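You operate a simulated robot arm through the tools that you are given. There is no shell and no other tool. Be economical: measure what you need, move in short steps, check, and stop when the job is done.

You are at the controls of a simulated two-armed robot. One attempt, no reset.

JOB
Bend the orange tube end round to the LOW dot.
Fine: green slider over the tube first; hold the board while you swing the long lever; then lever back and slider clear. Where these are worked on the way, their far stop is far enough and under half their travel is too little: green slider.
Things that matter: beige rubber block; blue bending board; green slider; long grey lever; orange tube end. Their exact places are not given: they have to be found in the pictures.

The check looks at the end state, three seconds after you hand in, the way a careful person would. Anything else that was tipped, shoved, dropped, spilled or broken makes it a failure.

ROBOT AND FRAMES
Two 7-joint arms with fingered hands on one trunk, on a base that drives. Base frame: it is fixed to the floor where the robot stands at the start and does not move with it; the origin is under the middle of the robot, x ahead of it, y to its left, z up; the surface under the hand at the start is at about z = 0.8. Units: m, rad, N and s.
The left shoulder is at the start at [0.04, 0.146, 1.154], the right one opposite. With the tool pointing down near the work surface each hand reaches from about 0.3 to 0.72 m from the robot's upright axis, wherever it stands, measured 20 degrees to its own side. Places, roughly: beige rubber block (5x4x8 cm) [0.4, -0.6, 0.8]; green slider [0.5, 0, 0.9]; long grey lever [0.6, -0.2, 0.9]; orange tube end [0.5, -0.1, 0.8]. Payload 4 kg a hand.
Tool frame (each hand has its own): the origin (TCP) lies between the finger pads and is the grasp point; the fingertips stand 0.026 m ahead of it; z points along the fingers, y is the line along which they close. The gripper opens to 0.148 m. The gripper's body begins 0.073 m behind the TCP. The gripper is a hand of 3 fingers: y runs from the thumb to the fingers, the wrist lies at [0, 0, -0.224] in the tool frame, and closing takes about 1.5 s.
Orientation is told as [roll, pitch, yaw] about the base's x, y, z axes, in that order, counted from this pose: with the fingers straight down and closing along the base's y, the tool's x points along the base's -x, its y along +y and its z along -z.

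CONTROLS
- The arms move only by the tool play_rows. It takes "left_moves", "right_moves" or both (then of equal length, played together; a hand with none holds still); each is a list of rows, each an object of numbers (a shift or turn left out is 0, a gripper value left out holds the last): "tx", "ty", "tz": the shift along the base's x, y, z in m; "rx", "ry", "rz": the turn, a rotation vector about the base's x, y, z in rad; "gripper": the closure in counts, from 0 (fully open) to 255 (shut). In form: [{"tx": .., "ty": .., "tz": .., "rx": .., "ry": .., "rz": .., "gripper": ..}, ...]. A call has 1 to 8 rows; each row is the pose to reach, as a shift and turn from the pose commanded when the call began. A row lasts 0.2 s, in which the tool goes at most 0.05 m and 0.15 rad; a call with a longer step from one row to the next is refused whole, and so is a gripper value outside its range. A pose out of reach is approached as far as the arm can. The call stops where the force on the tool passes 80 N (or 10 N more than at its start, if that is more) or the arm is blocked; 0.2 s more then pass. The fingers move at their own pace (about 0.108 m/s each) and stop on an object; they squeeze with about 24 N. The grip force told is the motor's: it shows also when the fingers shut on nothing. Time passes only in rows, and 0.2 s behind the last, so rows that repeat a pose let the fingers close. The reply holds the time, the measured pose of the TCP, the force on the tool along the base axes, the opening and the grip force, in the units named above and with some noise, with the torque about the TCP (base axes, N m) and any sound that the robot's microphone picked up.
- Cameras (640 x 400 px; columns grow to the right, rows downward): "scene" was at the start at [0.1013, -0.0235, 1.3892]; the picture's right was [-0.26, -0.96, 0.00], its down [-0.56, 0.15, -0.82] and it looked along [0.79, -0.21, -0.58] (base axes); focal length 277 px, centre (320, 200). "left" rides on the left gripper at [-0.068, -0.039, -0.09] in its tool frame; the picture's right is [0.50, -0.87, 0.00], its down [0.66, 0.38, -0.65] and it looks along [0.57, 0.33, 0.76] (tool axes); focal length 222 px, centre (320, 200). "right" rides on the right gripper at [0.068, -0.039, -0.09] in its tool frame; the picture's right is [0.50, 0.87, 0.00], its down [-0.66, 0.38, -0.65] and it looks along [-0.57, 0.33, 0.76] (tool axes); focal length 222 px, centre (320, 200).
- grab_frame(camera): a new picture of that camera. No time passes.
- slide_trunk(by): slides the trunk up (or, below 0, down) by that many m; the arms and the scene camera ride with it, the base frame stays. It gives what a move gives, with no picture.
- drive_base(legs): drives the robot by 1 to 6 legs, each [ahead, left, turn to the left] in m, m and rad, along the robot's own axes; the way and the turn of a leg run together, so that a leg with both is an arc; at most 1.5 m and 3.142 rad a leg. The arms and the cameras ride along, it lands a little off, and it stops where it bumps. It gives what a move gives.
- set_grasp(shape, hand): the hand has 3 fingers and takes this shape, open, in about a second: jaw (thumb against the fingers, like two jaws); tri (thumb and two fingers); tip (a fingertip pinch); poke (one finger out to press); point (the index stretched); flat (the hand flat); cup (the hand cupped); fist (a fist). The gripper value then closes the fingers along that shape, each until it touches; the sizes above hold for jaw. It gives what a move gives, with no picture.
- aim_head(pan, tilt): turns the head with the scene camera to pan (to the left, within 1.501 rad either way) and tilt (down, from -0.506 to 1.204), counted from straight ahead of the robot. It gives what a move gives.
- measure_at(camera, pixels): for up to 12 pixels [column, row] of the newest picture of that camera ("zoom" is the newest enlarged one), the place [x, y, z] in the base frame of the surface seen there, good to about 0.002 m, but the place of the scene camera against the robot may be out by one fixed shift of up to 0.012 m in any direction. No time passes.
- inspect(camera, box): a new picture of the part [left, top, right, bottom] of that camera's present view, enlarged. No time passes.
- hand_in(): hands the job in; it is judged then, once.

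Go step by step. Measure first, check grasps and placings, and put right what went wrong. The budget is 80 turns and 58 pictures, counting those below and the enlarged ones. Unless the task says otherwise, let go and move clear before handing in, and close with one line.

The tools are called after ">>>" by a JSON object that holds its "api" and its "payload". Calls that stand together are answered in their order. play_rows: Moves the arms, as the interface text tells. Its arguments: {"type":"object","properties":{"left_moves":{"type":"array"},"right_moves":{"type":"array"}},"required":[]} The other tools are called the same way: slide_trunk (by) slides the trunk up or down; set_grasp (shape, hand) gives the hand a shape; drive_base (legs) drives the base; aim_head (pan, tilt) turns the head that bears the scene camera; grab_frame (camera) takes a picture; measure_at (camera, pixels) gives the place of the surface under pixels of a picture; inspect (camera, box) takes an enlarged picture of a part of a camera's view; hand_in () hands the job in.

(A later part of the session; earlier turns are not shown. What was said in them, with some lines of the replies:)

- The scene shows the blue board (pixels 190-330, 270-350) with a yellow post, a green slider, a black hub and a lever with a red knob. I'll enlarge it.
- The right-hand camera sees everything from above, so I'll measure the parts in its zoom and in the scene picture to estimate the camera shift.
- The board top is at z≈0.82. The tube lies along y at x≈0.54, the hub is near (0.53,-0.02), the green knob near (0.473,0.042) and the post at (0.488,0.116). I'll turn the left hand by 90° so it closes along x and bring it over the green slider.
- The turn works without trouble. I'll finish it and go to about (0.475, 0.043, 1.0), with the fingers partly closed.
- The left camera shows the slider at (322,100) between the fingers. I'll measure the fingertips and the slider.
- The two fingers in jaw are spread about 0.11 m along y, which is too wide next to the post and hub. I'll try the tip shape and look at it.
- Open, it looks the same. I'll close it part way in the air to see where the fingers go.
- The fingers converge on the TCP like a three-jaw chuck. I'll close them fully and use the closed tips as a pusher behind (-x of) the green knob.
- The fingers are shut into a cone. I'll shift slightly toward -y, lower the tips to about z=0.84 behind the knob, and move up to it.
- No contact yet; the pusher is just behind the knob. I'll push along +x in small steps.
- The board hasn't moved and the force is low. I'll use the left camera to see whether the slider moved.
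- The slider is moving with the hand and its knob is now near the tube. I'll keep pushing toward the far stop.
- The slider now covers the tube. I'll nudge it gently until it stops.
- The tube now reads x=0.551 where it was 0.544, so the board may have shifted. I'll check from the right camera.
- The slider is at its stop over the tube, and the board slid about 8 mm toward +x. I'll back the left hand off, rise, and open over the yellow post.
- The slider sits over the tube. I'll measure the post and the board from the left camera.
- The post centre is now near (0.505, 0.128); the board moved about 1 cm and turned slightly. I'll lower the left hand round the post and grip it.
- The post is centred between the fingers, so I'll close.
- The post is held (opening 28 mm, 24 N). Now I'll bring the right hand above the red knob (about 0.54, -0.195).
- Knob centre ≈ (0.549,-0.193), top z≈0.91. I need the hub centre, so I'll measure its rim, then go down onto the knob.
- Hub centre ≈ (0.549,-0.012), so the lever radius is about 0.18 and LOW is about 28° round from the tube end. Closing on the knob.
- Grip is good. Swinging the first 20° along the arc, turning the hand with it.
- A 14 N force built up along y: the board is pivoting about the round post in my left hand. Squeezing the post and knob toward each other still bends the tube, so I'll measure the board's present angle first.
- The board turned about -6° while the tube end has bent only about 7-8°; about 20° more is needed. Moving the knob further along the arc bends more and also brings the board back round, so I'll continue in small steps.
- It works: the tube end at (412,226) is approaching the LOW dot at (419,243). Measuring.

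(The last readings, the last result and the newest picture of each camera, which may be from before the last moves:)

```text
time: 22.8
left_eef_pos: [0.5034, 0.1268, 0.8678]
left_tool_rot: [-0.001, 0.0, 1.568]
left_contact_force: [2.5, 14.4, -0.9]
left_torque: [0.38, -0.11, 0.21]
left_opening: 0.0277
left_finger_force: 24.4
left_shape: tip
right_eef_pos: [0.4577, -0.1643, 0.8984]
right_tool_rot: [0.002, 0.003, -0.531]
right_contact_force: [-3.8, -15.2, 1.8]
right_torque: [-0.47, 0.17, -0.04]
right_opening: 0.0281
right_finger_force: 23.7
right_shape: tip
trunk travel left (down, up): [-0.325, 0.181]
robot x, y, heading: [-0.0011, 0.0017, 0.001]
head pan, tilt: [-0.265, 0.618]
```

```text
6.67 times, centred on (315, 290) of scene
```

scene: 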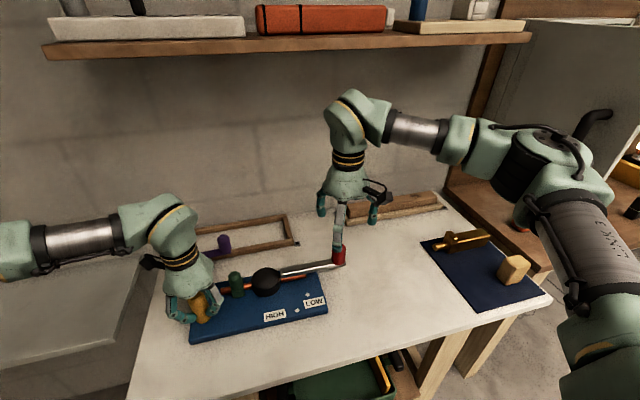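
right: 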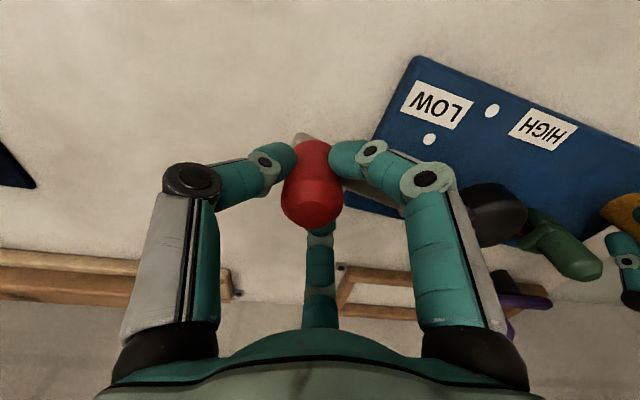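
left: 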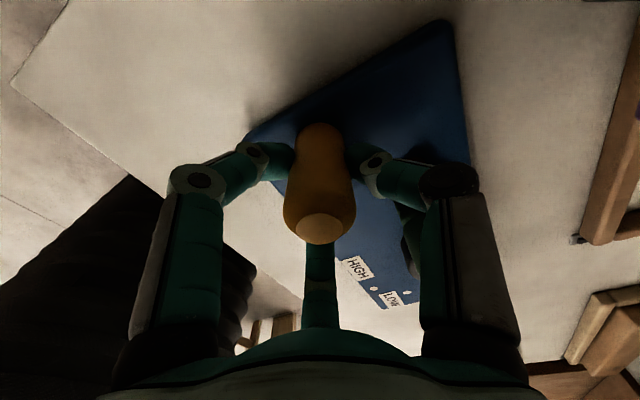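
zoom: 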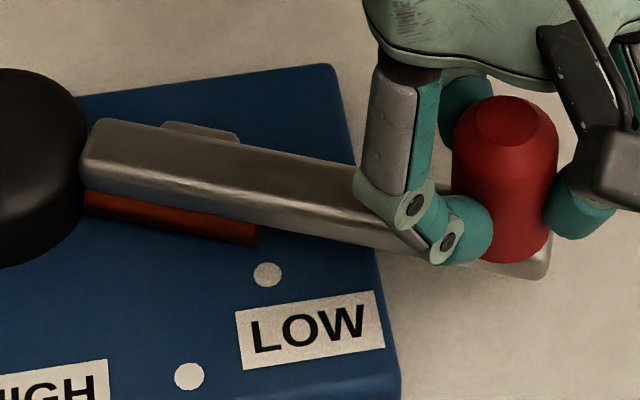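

About 10 mm remains between the tube end and the LOW dot. I'll advance about 5-6° more.

>>> {"api": "play_rows", "payload": {"right_moves": [{"tx": -0.007, "ty": 0.005, "rz": -0.05}, {"tx": -0.014, "ty": 0.01, "rz": -0.1}]}}

>>> {"api": "inspect", "payload": {"camera": "scene", "box": [250, 255, 350, 325]}}

```text
time: 23.4
left_eef_pos: [0.5037, 0.126, 0.8678]
left_tool_rot: [0.001, -0.001, 1.567]
left_contact_force: [2.4, 9.9, 0.1]
left_torque: [0.25, -0.07, 0.2]
left_opening: 0.0274
left_finger_force: 23.7
left_shape: tip
right_eef_pos: [0.4438, -0.1532, 0.899]
right_tool_rot: [0.003, 0.002, -0.629]
right_contact_force: [-5.0, -9.8, 5.7]
right_torque: [-0.32, 0.21, -0.07]
right_opening: 0.028
right_finger_force: 23.9
right_shape: tip
trunk travel left (down, up): [-0.325, 0.181]
robot x, y, heading: [-0.0002, 0.0008, 0.002]
head pan, tilt: [-0.265, 0.618]
```

```text
5.71 times, centred on (300, 290) of scene
```

zoom: 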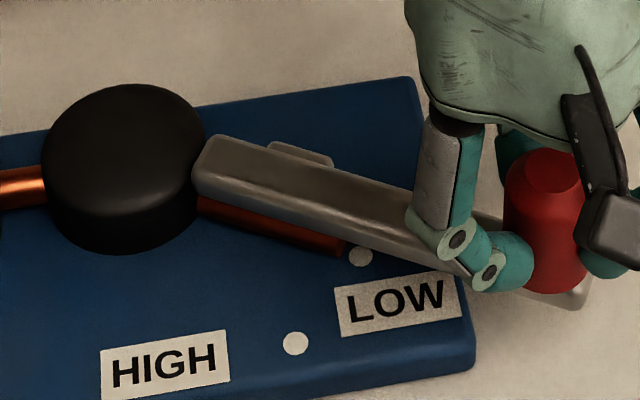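

>>> {"api": "measure_at", "payload": {"camera": "zoom", "pixels": [[361, 257], [296, 344], [338, 248], [330, 242], [343, 242], [270, 222]]}}

```text
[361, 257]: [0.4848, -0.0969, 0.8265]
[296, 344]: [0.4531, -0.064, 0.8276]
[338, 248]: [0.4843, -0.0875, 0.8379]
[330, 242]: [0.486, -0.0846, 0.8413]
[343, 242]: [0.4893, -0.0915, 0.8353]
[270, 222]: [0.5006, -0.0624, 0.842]
```

Under load the tube end is roughly at LOW's angle. I'll back the lever off a bit to see the springback.

>>> {"api": "play_rows", "payload": {"right_moves": [{"tx": 0.009, "ty": -0.007, "rz": 0.06}, {"tx": 0.018, "ty": -0.014, "rz": 0.12}, {"tx": 0.028, "ty": -0.02, "rz": 0.18}, {"tx": 0.039, "ty": -0.025, "rz": 0.24}]}}

>>> {"api": "inspect", "payload": {"camera": "scene", "box": [250, 255, 350, 325]}}

```text
time: 24.4
left_eef_pos: [0.5049, 0.1271, 0.8677]
left_tool_rot: [-0.002, 0.001, 1.567]
left_contact_force: [-0.6, -4.9, -0.3]
left_torque: [-0.04, -0.01, -0.04]
left_opening: 0.0273
left_finger_force: 23.8
left_shape: tip
right_eef_pos: [0.4829, -0.1779, 0.8987]
right_tool_rot: [0.003, -0.001, -0.385]
right_contact_force: [1.4, 4.1, 2.3]
right_torque: [0.06, -0.06, 0.02]
right_opening: 0.0268
right_finger_force: 24.2
right_shape: tip
trunk travel left (down, up): [-0.325, 0.181]
robot x, y, heading: [0.0016, -0.0038, 0.004]
head pan, tilt: [-0.265, 0.618]
```

```text
5.71 times, centred on (300, 290) of scene
```

zoom: 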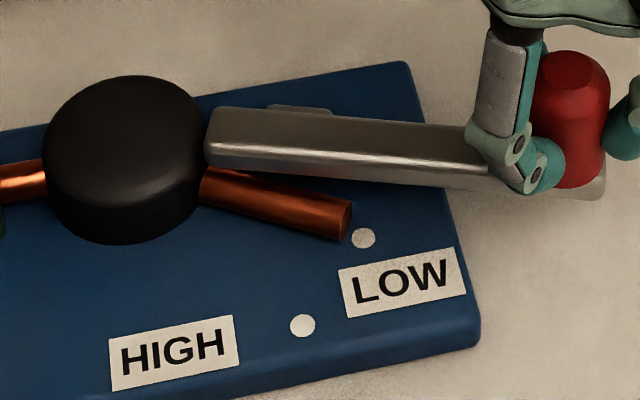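

>>> {"api": "measure_at", "payload": {"camera": "zoom", "pixels": [[363, 238], [303, 326], [338, 208], [346, 222], [225, 178], [280, 192], [120, 150], [126, 78], [200, 130], [45, 150], [20, 180]]}}

```text
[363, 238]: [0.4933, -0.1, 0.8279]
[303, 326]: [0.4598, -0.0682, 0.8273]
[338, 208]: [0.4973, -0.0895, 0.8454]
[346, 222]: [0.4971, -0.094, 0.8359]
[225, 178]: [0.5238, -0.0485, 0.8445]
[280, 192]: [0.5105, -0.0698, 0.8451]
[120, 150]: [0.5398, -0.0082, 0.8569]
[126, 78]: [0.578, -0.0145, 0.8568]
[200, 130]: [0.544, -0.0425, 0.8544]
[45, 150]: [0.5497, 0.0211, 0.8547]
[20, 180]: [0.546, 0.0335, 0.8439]
```

The lever is off the tube: the end face (0.497,-0.094) and LOW dot (0.493,-0.100) sit at the same angle about the hub, 31.9° each, and springback is negligible. Now I'll take the lever all the way back along its arc.

>>> {"api": "play_rows", "payload": {"right_moves": [{"tx": 0.012, "ty": -0.0045, "rz": 0.07}, {"tx": 0.0242, "ty": -0.008, "rz": 0.14}, {"tx": 0.0365, "ty": -0.011, "rz": 0.21}, {"tx": 0.049, "ty": -0.013, "rz": 0.28}, {"tx": 0.0616, "ty": -0.014, "rz": 0.35}, {"tx": 0.067, "ty": -0.0145, "rz": 0.385}]}}

>>> {"api": "inspect", "payload": {"camera": "scene", "box": [170, 220, 370, 360]}}

```text
time: 25.8
left_eef_pos: [0.5038, 0.1268, 0.8681]
left_tool_rot: [0.001, -0.001, 1.57]
left_contact_force: [1.3, -8.3, -0.3]
left_torque: [-0.12, -0.02, -0.09]
left_opening: 0.0276
left_finger_force: 23.8
left_shape: tip
right_eef_pos: [0.5504, -0.1926, 0.8994]
right_tool_rot: [0.003, 0.0, -0.002]
right_contact_force: [-2.6, 10.0, 0.3]
right_torque: [0.18, -0.01, -0.03]
right_opening: 0.0263
right_finger_force: 24.1
right_shape: tip
trunk travel left (down, up): [-0.325, 0.181]
robot x, y, heading: [-0.0024, 0.0013, -0.001]
head pan, tilt: [-0.265, 0.618]
```

```text
2.86 times, centred on (270, 290) of scene
```

zoom: 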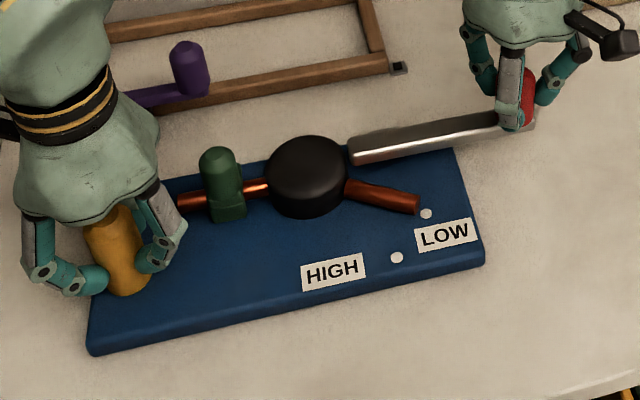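

The lever is back and in line with the straight part of the tube, and the bent end points at LOW. I'll release the knob and lift the right hand clear.

>>> {"api": "play_rows", "payload": {"right_moves": [{"ty": 0.003, "tx": 0.0}, {"ty": 0.003, "gripper": 0}, {"ty": 0.003}, {"ty": 0.003}, {"ty": 0.003, "tz": 0.03}, {"ty": 0.003, "tz": 0.07}, {"ty": -0.02, "tz": 0.11}, {"ty": -0.04, "tz": 0.15}]}}

>>> {"api": "grab_frame", "payload": {"camera": "right"}}

>>> {"api": "inspect", "payload": {"camera": "scene", "box": [170, 220, 370, 360]}}

```text
time: 27.6
left_eef_pos: [0.5044, 0.1269, 0.869]
left_tool_rot: [0.001, 0.001, 1.567]
left_contact_force: [0.2, -0.6, -0.6]
left_torque: [0.02, -0.01, 0.0]
left_opening: 0.0273
left_finger_force: 24.4
left_shape: tip
right_eef_pos: [0.5515, -0.2323, 1.0497]
right_tool_rot: [0.001, 0.0, -0.003]
right_contact_force: [-0.6, -0.4, -0.2]
right_torque: [0.02, -0.02, -0.01]
right_opening: 0.1477
right_finger_force: 0.0
right_shape: tip
trunk travel left (down, up): [-0.325, 0.181]
robot x, y, heading: [0.0011, 0.0004, -0.004]
head pan, tilt: [-0.265, 0.618]
```

```text
20 pictures are left
```

right: 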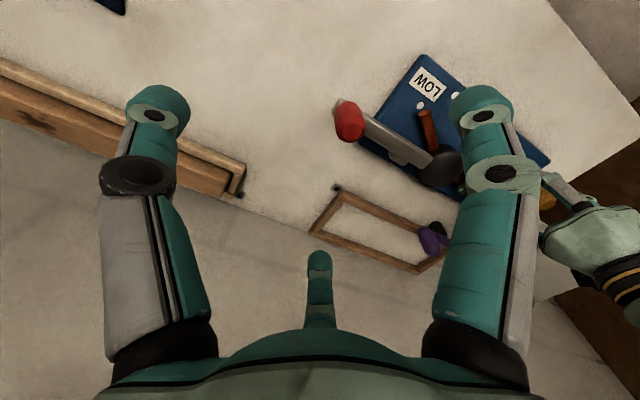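

```text
2.86 times, centred on (270, 290) of scene
```

zoom: 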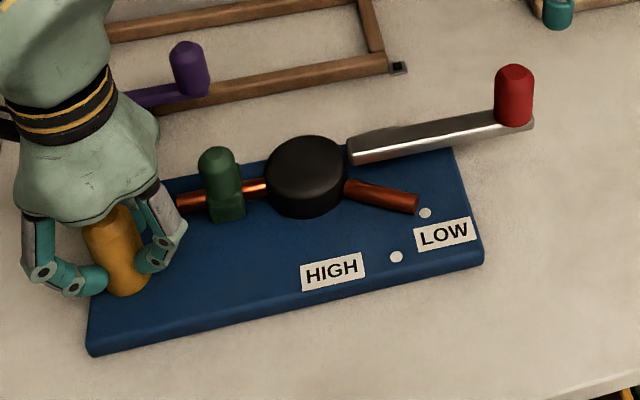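

Released cleanly. I'll verify the tube end against LOW from the right camera, which looks from nearly above.

>>> {"api": "inspect", "payload": {"camera": "right", "box": [320, 40, 480, 200]}}

>>> {"api": "measure_at", "payload": {"camera": "zoom", "pixels": [[394, 258], [410, 290], [430, 275], [440, 400], [460, 450], [535, 215], [520, 225]]}}

```text
2.50 times, centred on (400, 120) of right
```

zoom: 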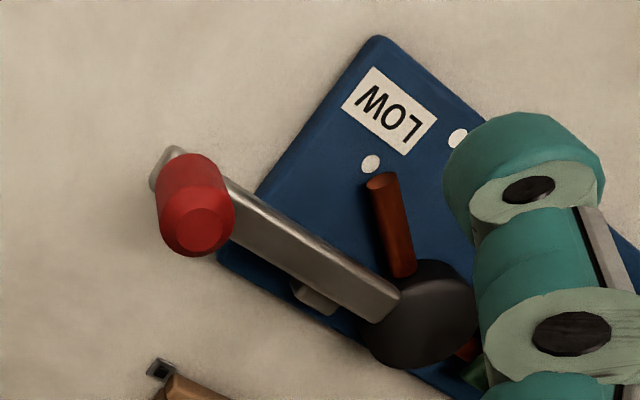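

```text
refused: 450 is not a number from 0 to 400
```

>>> {"api": "measure_at", "payload": {"camera": "zoom", "pixels": [[371, 164], [381, 184], [376, 186], [384, 190], [403, 270], [393, 230], [420, 315], [458, 138], [197, 222], [395, 345], [465, 290]]}}

```text
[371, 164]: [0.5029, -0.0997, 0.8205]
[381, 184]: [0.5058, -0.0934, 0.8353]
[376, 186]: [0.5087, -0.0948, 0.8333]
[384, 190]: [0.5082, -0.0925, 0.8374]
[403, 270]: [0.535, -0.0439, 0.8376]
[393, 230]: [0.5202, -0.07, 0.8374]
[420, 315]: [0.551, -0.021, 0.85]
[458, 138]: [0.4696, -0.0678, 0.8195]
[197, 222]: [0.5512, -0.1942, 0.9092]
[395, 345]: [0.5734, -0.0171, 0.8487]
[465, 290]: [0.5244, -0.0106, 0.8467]
```

Tube axis extended passes (0.503,-0.100), right on the LOW dot at (0.503,-0.0997). While still holding the post I'll draw the board back to where it stood (-6.5 mm x, -9 mm y), then let go and rise.

>>> {"api": "play_rows", "payload": {"left_moves": [{"tx": -0.003, "ty": -0.0045}, {"tx": -0.0065, "ty": -0.009}, {"tx": -0.0065, "ty": -0.009}, {"tx": -0.0065, "ty": -0.009, "gripper": 60}, {"tx": -0.0065, "ty": -0.009}, {"tx": -0.0065, "ty": -0.009}, {"tx": -0.0065, "ty": -0.009, "tz": 0.03}, {"tx": -0.0065, "ty": -0.009, "tz": 0.07}]}}

>>> {"api": "play_rows", "payload": {"left_moves": [{"tz": 0.04, "tx": 0.03, "gripper": 255}, {"tz": 0.05, "tx": 0.07, "ty": -0.02}, {"tz": 0.05, "tx": 0.1, "ty": -0.05}, {"tz": 0.05, "tx": 0.125, "ty": -0.07}, {"tz": 0.05, "tx": 0.125, "ty": -0.07}, {"tz": 0.05, "tx": 0.125, "ty": -0.07}, {"tz": 0.05, "tx": 0.125, "ty": -0.07}]}}

>>> {"api": "grab_frame", "payload": {"camera": "left"}}

>>> {"api": "inspect", "payload": {"camera": "scene", "box": [170, 220, 370, 360]}}

```text
time: 29.4
left_eef_pos: [0.4963, 0.1184, 0.9386]
left_tool_rot: [0.001, -0.002, 1.569]
left_contact_force: [-0.2, 0.7, -0.3]
left_torque: [-0.02, -0.01, -0.02]
left_opening: 0.1129
left_finger_force: 0.1
left_shape: tip
right_eef_pos: [0.5519, -0.2332, 1.0503]
right_tool_rot: [0.002, 0.002, -0.004]
right_contact_force: [0.7, -0.5, 0.1]
right_torque: [0.0, 0.02, -0.02]
right_opening: 0.148
right_finger_force: 0.1
right_shape: tip
trunk travel left (down, up): [-0.325, 0.181]
robot x, y, heading: [-0.0009, 0.0003, -0.0]
head pan, tilt: [-0.265, 0.618]
```

```text
time: 31.0
left_eef_pos: [0.6225, 0.0469, 0.9862]
left_tool_rot: [-0.001, 0.002, 1.569]
left_contact_force: [-0.7, 1.1, 0.9]
left_torque: [-0.02, 0.01, -0.02]
left_opening: 0.0
left_finger_force: 24.3
left_shape: tip
right_eef_pos: [0.5529, -0.2332, 1.049]
right_tool_rot: [0.002, 0.002, -0.004]
right_contact_force: [0.2, -0.8, -0.9]
right_torque: [0.0, 0.0, -0.01]
right_opening: 0.148
right_finger_force: 0.0
right_shape: tip
trunk travel left (down, up): [-0.325, 0.181]
robot x, y, heading: [0.0003, -0.0005, 0.002]
head pan, tilt: [-0.265, 0.618]
```

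```text
17 pictures are left
```

left: 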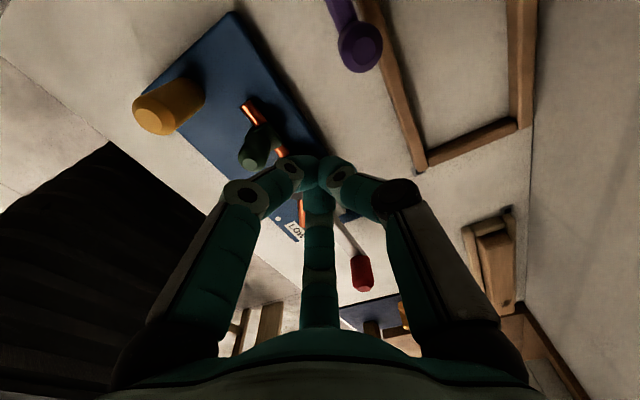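

```text
2.86 times, centred on (270, 290) of scene
```

zoom: 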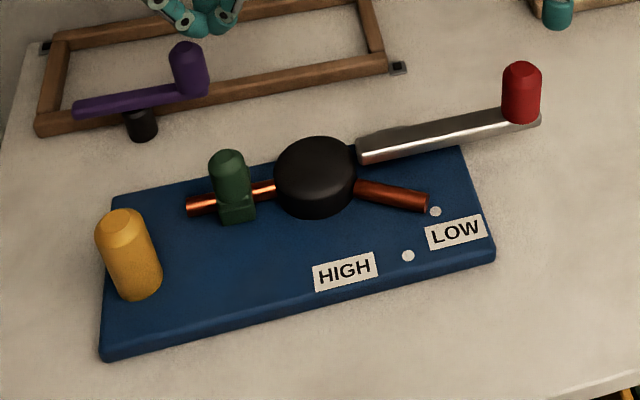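

The post and lever are free. I'll measure the slider knob, the purple knob and the frame so I can lower the left hand safely on the +x side of the slider.

>>> {"api": "measure_at", "payload": {"camera": "zoom", "pixels": [[230, 165], [230, 200], [240, 218], [190, 55], [140, 125], [250, 95], [436, 211], [408, 256], [122, 222], [110, 205], [460, 148], [320, 78]]}}

>>> {"api": "measure_at", "payload": {"camera": "left", "pixels": [[250, 160], [248, 130], [372, 50], [280, 218], [155, 115], [275, 108], [305, 140]]}}

```text
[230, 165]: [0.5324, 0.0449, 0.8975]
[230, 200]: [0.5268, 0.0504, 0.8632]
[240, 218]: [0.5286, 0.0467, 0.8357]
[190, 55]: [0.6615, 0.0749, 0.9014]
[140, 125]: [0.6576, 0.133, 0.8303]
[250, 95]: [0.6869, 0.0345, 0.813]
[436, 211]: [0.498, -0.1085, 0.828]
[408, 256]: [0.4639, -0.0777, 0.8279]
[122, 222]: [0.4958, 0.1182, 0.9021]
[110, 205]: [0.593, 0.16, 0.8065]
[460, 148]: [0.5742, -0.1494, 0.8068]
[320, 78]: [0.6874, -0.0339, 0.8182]
```

```text
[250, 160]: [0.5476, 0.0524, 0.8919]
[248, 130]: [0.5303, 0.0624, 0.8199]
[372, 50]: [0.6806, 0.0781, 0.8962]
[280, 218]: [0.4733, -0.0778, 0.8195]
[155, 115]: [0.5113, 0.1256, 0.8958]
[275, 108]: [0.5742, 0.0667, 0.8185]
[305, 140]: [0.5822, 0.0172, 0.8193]
```

Slider knob ≈ (0.541,0.048); the purple knob (0.67,0.077) leaves room. I'll go down at x=0.600 and approach the slider from its +x side.

>>> {"api": "play_rows", "payload": {"left_moves": [{"tx": -0.022, "ty": -0.003}, {"tx": -0.022, "ty": -0.003, "tz": -0.04}, {"tx": -0.022, "ty": -0.003, "tz": -0.08}, {"tx": -0.022, "ty": -0.003, "tz": -0.118}, {"tx": -0.03, "ty": -0.003, "tz": -0.118}, {"tx": -0.04, "ty": -0.003, "tz": -0.118}, {"tx": -0.05, "ty": -0.003, "tz": -0.118}]}}

>>> {"api": "grab_frame", "payload": {"camera": "left"}}

>>> {"api": "inspect", "payload": {"camera": "scene", "box": [170, 220, 370, 360]}}

```text
time: 32.6
left_eef_pos: [0.5713, 0.0448, 0.8694]
left_tool_rot: [0.001, 0.001, 1.57]
left_contact_force: [0.7, -0.1, 2.0]
left_torque: [-0.01, -0.03, -0.02]
left_opening: 0.0
left_finger_force: 23.6
left_shape: tip
right_eef_pos: [0.5524, -0.2335, 1.0482]
right_tool_rot: [0.002, 0.001, -0.003]
right_contact_force: [0.5, -0.2, 0.0]
right_torque: [0.03, 0.0, -0.01]
right_opening: 0.148
right_finger_force: 0.0
right_shape: tip
trunk travel left (down, up): [-0.325, 0.181]
robot x, y, heading: [-0.0032, -0.002, -0.002]
head pan, tilt: [-0.265, 0.618]
```

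```text
15 pictures are left
```

left: 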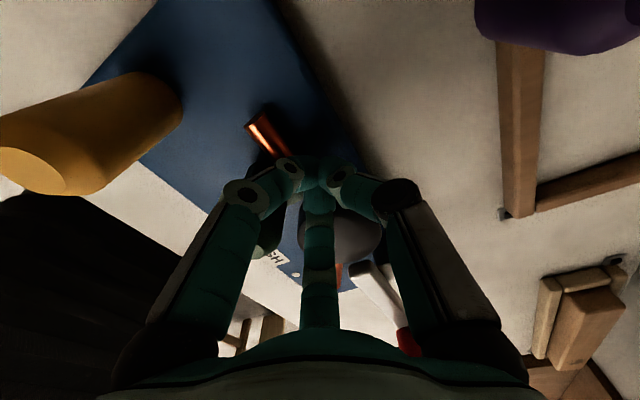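

```text
2.86 times, centred on (270, 290) of scene
```

zoom: 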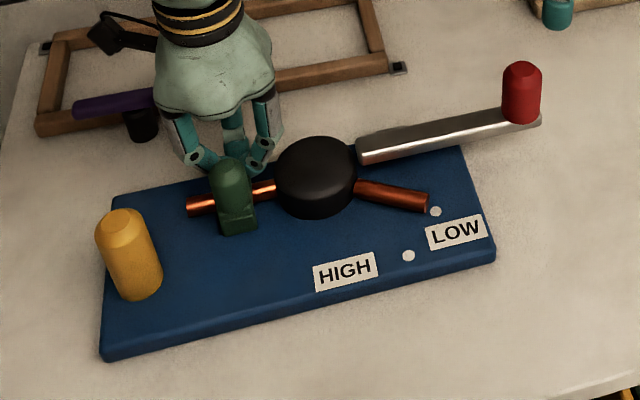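

Contact is made and the slider has begun to move without dragging the board. Pushing further toward -x.

>>> {"api": "play_rows", "payload": {"left_moves": [{"tx": -0.009}, {"tx": -0.018}, {"tx": -0.027}, {"tx": -0.035}]}}

>>> {"api": "inspect", "payload": {"camera": "scene", "box": [170, 220, 370, 360]}}

```text
time: 33.6
left_eef_pos: [0.5363, 0.044, 0.8693]
left_tool_rot: [0.0, 0.0, 1.57]
left_contact_force: [1.0, -0.6, 0.3]
left_torque: [-0.03, 0.01, 0.07]
left_opening: 0.0002
left_finger_force: 23.8
left_shape: tip
right_eef_pos: [0.5525, -0.2335, 1.0487]
right_tool_rot: [0.002, 0.002, -0.004]
right_contact_force: [-0.5, -0.3, -0.5]
right_torque: [0.02, -0.02, 0.04]
right_opening: 0.148
right_finger_force: 0.1
right_shape: tip
trunk travel left (down, up): [-0.325, 0.181]
robot x, y, heading: [-0.0011, 0.0013, -0.002]
head pan, tilt: [-0.265, 0.618]
```

```text
2.86 times, centred on (270, 290) of scene
```

zoom: 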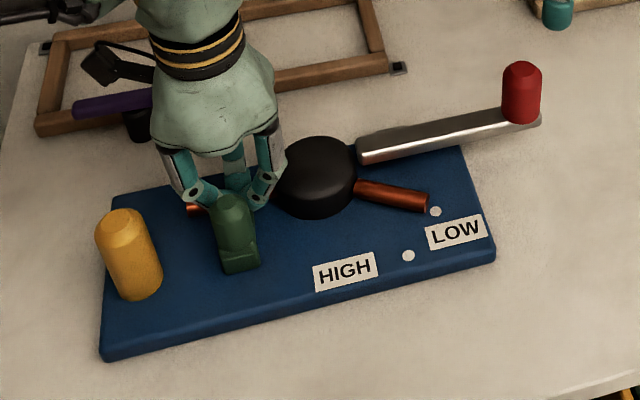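

>>> {"api": "play_rows", "payload": {"left_moves": [{"tx": -0.006}, {"tx": -0.012}, {"tx": -0.017}]}}

>>> {"api": "inspect", "payload": {"camera": "scene", "box": [170, 220, 370, 360]}}

```text
time: 34.4
left_eef_pos: [0.5213, 0.0438, 0.8693]
left_tool_rot: [-0.001, -0.001, 1.568]
left_contact_force: [2.6, 1.6, 1.6]
left_torque: [0.0, -0.02, 0.04]
left_opening: 0.0
left_finger_force: 23.8
left_shape: tip
right_eef_pos: [0.5532, -0.2333, 1.0501]
right_tool_rot: [0.002, 0.001, -0.003]
right_contact_force: [-0.7, -0.3, -0.5]
right_torque: [-0.01, -0.04, 0.01]
right_opening: 0.1477
right_finger_force: 0.0
right_shape: tip
trunk travel left (down, up): [-0.325, 0.181]
robot x, y, heading: [0.0016, 0.0031, -0.001]
head pan, tilt: [-0.265, 0.618]
```

```text
2.86 times, centred on (270, 290) of scene
```

zoom: 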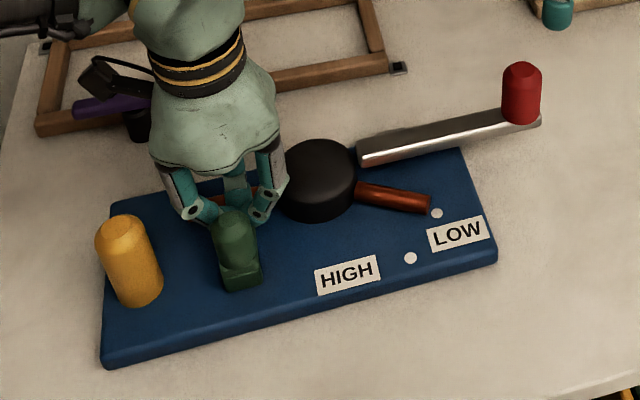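

The slider is at its near stop (the board only just began to move). Backing the left hand off and up, and the right hand up and away.

>>> {"api": "play_rows", "payload": {"left_moves": [{"tx": 0.02}, {"tx": 0.03, "tz": 0.03}, {"tx": 0.03, "tz": 0.07}, {"tx": 0.02, "tz": 0.12}, {"tx": -0.02, "tz": 0.16, "ty": 0.03}, {"tx": -0.05, "tz": 0.2, "ty": 0.06}, {"tx": -0.08, "tz": 0.23, "ty": 0.09}, {"tx": -0.1, "tz": 0.25, "ty": 0.12}], "right_moves": [{"tz": 0.03}, {"tz": 0.06}, {"tz": 0.09, "tx": -0.02}, {"tz": 0.1, "tx": -0.05}, {"tz": 0.11, "tx": -0.08}, {"tz": 0.12, "tx": -0.11}, {"tz": 0.12, "tx": -0.14}, {"tz": 0.12, "tx": -0.17}]}}

>>> {"api": "grab_frame", "payload": {"camera": "scene"}}

>>> {"api": "inspect", "payload": {"camera": "right", "box": [300, 60, 520, 260]}}

```text
refused: row 4 steps farther than a row can; nothing moved
```

```text
11 pictures are left
```

scene: 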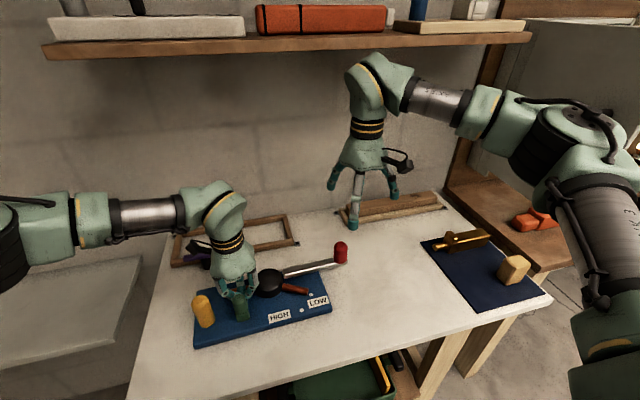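

```text
2.00 times, centred on (410, 160) of right
```

zoom: 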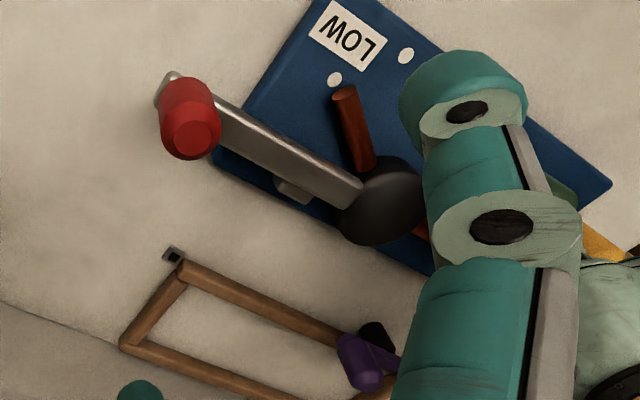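

The call was refused because one step was too long, so nothing moved. Retrying with shorter steps.

>>> {"api": "play_rows", "payload": {"left_moves": [{"tx": 0.02}, {"tx": 0.025, "tz": 0.03}, {"tx": 0.025, "tz": 0.065}, {"tx": 0.02, "tz": 0.1}, {"tx": 0.0, "tz": 0.13, "ty": 0.02}, {"tx": -0.02, "tz": 0.155, "ty": 0.045}, {"tx": -0.04, "tz": 0.18, "ty": 0.07}, {"tx": -0.06, "tz": 0.2, "ty": 0.095}], "right_moves": [{"tz": 0.03}, {"tz": 0.06}, {"tz": 0.09, "tx": -0.02}, {"tz": 0.1, "tx": -0.05}, {"tz": 0.11, "tx": -0.08}, {"tz": 0.12, "tx": -0.11}, {"tz": 0.12, "tx": -0.14}, {"tz": 0.12, "tx": -0.17}]}}

>>> {"api": "grab_frame", "payload": {"camera": "scene"}}

>>> {"api": "inspect", "payload": {"camera": "right", "box": [240, 60, 440, 260]}}

```text
time: 36.2
left_eef_pos: [0.4569, 0.1415, 1.0704]
left_tool_rot: [-0.001, 0.0, 1.568]
left_contact_force: [-0.4, -0.1, -0.1]
left_torque: [-0.01, -0.02, 0.01]
left_opening: 0.0
left_finger_force: 24.0
left_shape: tip
right_eef_pos: [0.3787, -0.2329, 1.1704]
right_tool_rot: [-0.002, 0.001, -0.004]
right_contact_force: [1.3, -0.3, -0.1]
right_torque: [-0.03, -0.04, -0.02]
right_opening: 0.148
right_finger_force: 0.1
right_shape: tip
trunk travel left (down, up): [-0.325, 0.181]
robot x, y, heading: [-0.0015, -0.0023, 0.004]
head pan, tilt: [-0.265, 0.618]
```

```text
9 pictures are left
```

scene: 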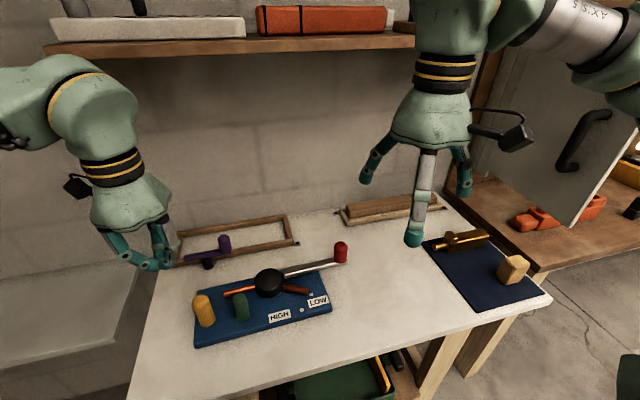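

```text
2.00 times, centred on (340, 160) of right
```

zoom: 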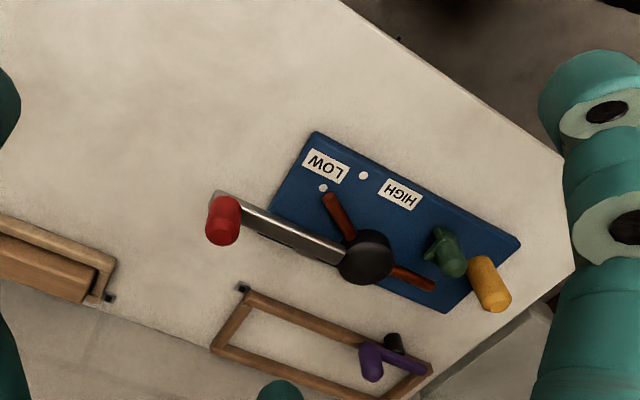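

>>> {"api": "inspect", "payload": {"camera": "right", "box": [320, 120, 420, 210]}}

>>> {"api": "measure_at", "payload": {"camera": "right", "pixels": [[401, 154], [422, 147], [403, 158], [410, 172], [424, 188], [350, 170], [467, 190]]}}

```text
4.44 times, centred on (370, 165) of right
```

zoom: 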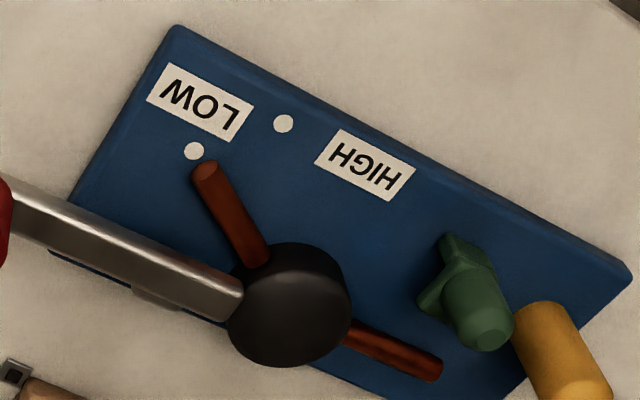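

```text
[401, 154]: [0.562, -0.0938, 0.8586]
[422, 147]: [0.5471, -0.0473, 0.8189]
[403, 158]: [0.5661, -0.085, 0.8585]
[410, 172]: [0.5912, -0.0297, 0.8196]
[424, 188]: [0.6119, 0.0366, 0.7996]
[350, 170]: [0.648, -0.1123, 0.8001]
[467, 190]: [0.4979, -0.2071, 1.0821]
```

>>> {"api": "measure_at", "payload": {"camera": "zoom", "pixels": [[194, 151], [283, 124], [207, 172], [212, 180], [230, 212], [252, 250], [295, 310], [490, 340], [400, 358]]}}

```text
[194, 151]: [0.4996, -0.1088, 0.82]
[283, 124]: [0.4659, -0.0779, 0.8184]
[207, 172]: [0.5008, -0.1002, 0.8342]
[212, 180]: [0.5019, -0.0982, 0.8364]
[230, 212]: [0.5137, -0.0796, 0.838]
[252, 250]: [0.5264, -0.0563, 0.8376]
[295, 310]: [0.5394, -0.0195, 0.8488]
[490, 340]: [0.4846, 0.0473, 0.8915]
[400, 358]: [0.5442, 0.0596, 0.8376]
```

The final check shows the tube end at (0.501,-0.100) pointing at the LOW dot (0.4996,-0.1088), within about 2°. The lever and slider are back, the board is within about 3 mm of where it started, and both hands are clear, so I'm handing in.

>>> {"api": "hand_in", "payload": {}}

```text
The job is handed in.
```

I bent the orange tube end round to the LOW dot, within about 2° and about 9 mm short of its centre. The lever and green slider are back, both hands are clear, and the board slipped during the work but is back within about 3 mm.
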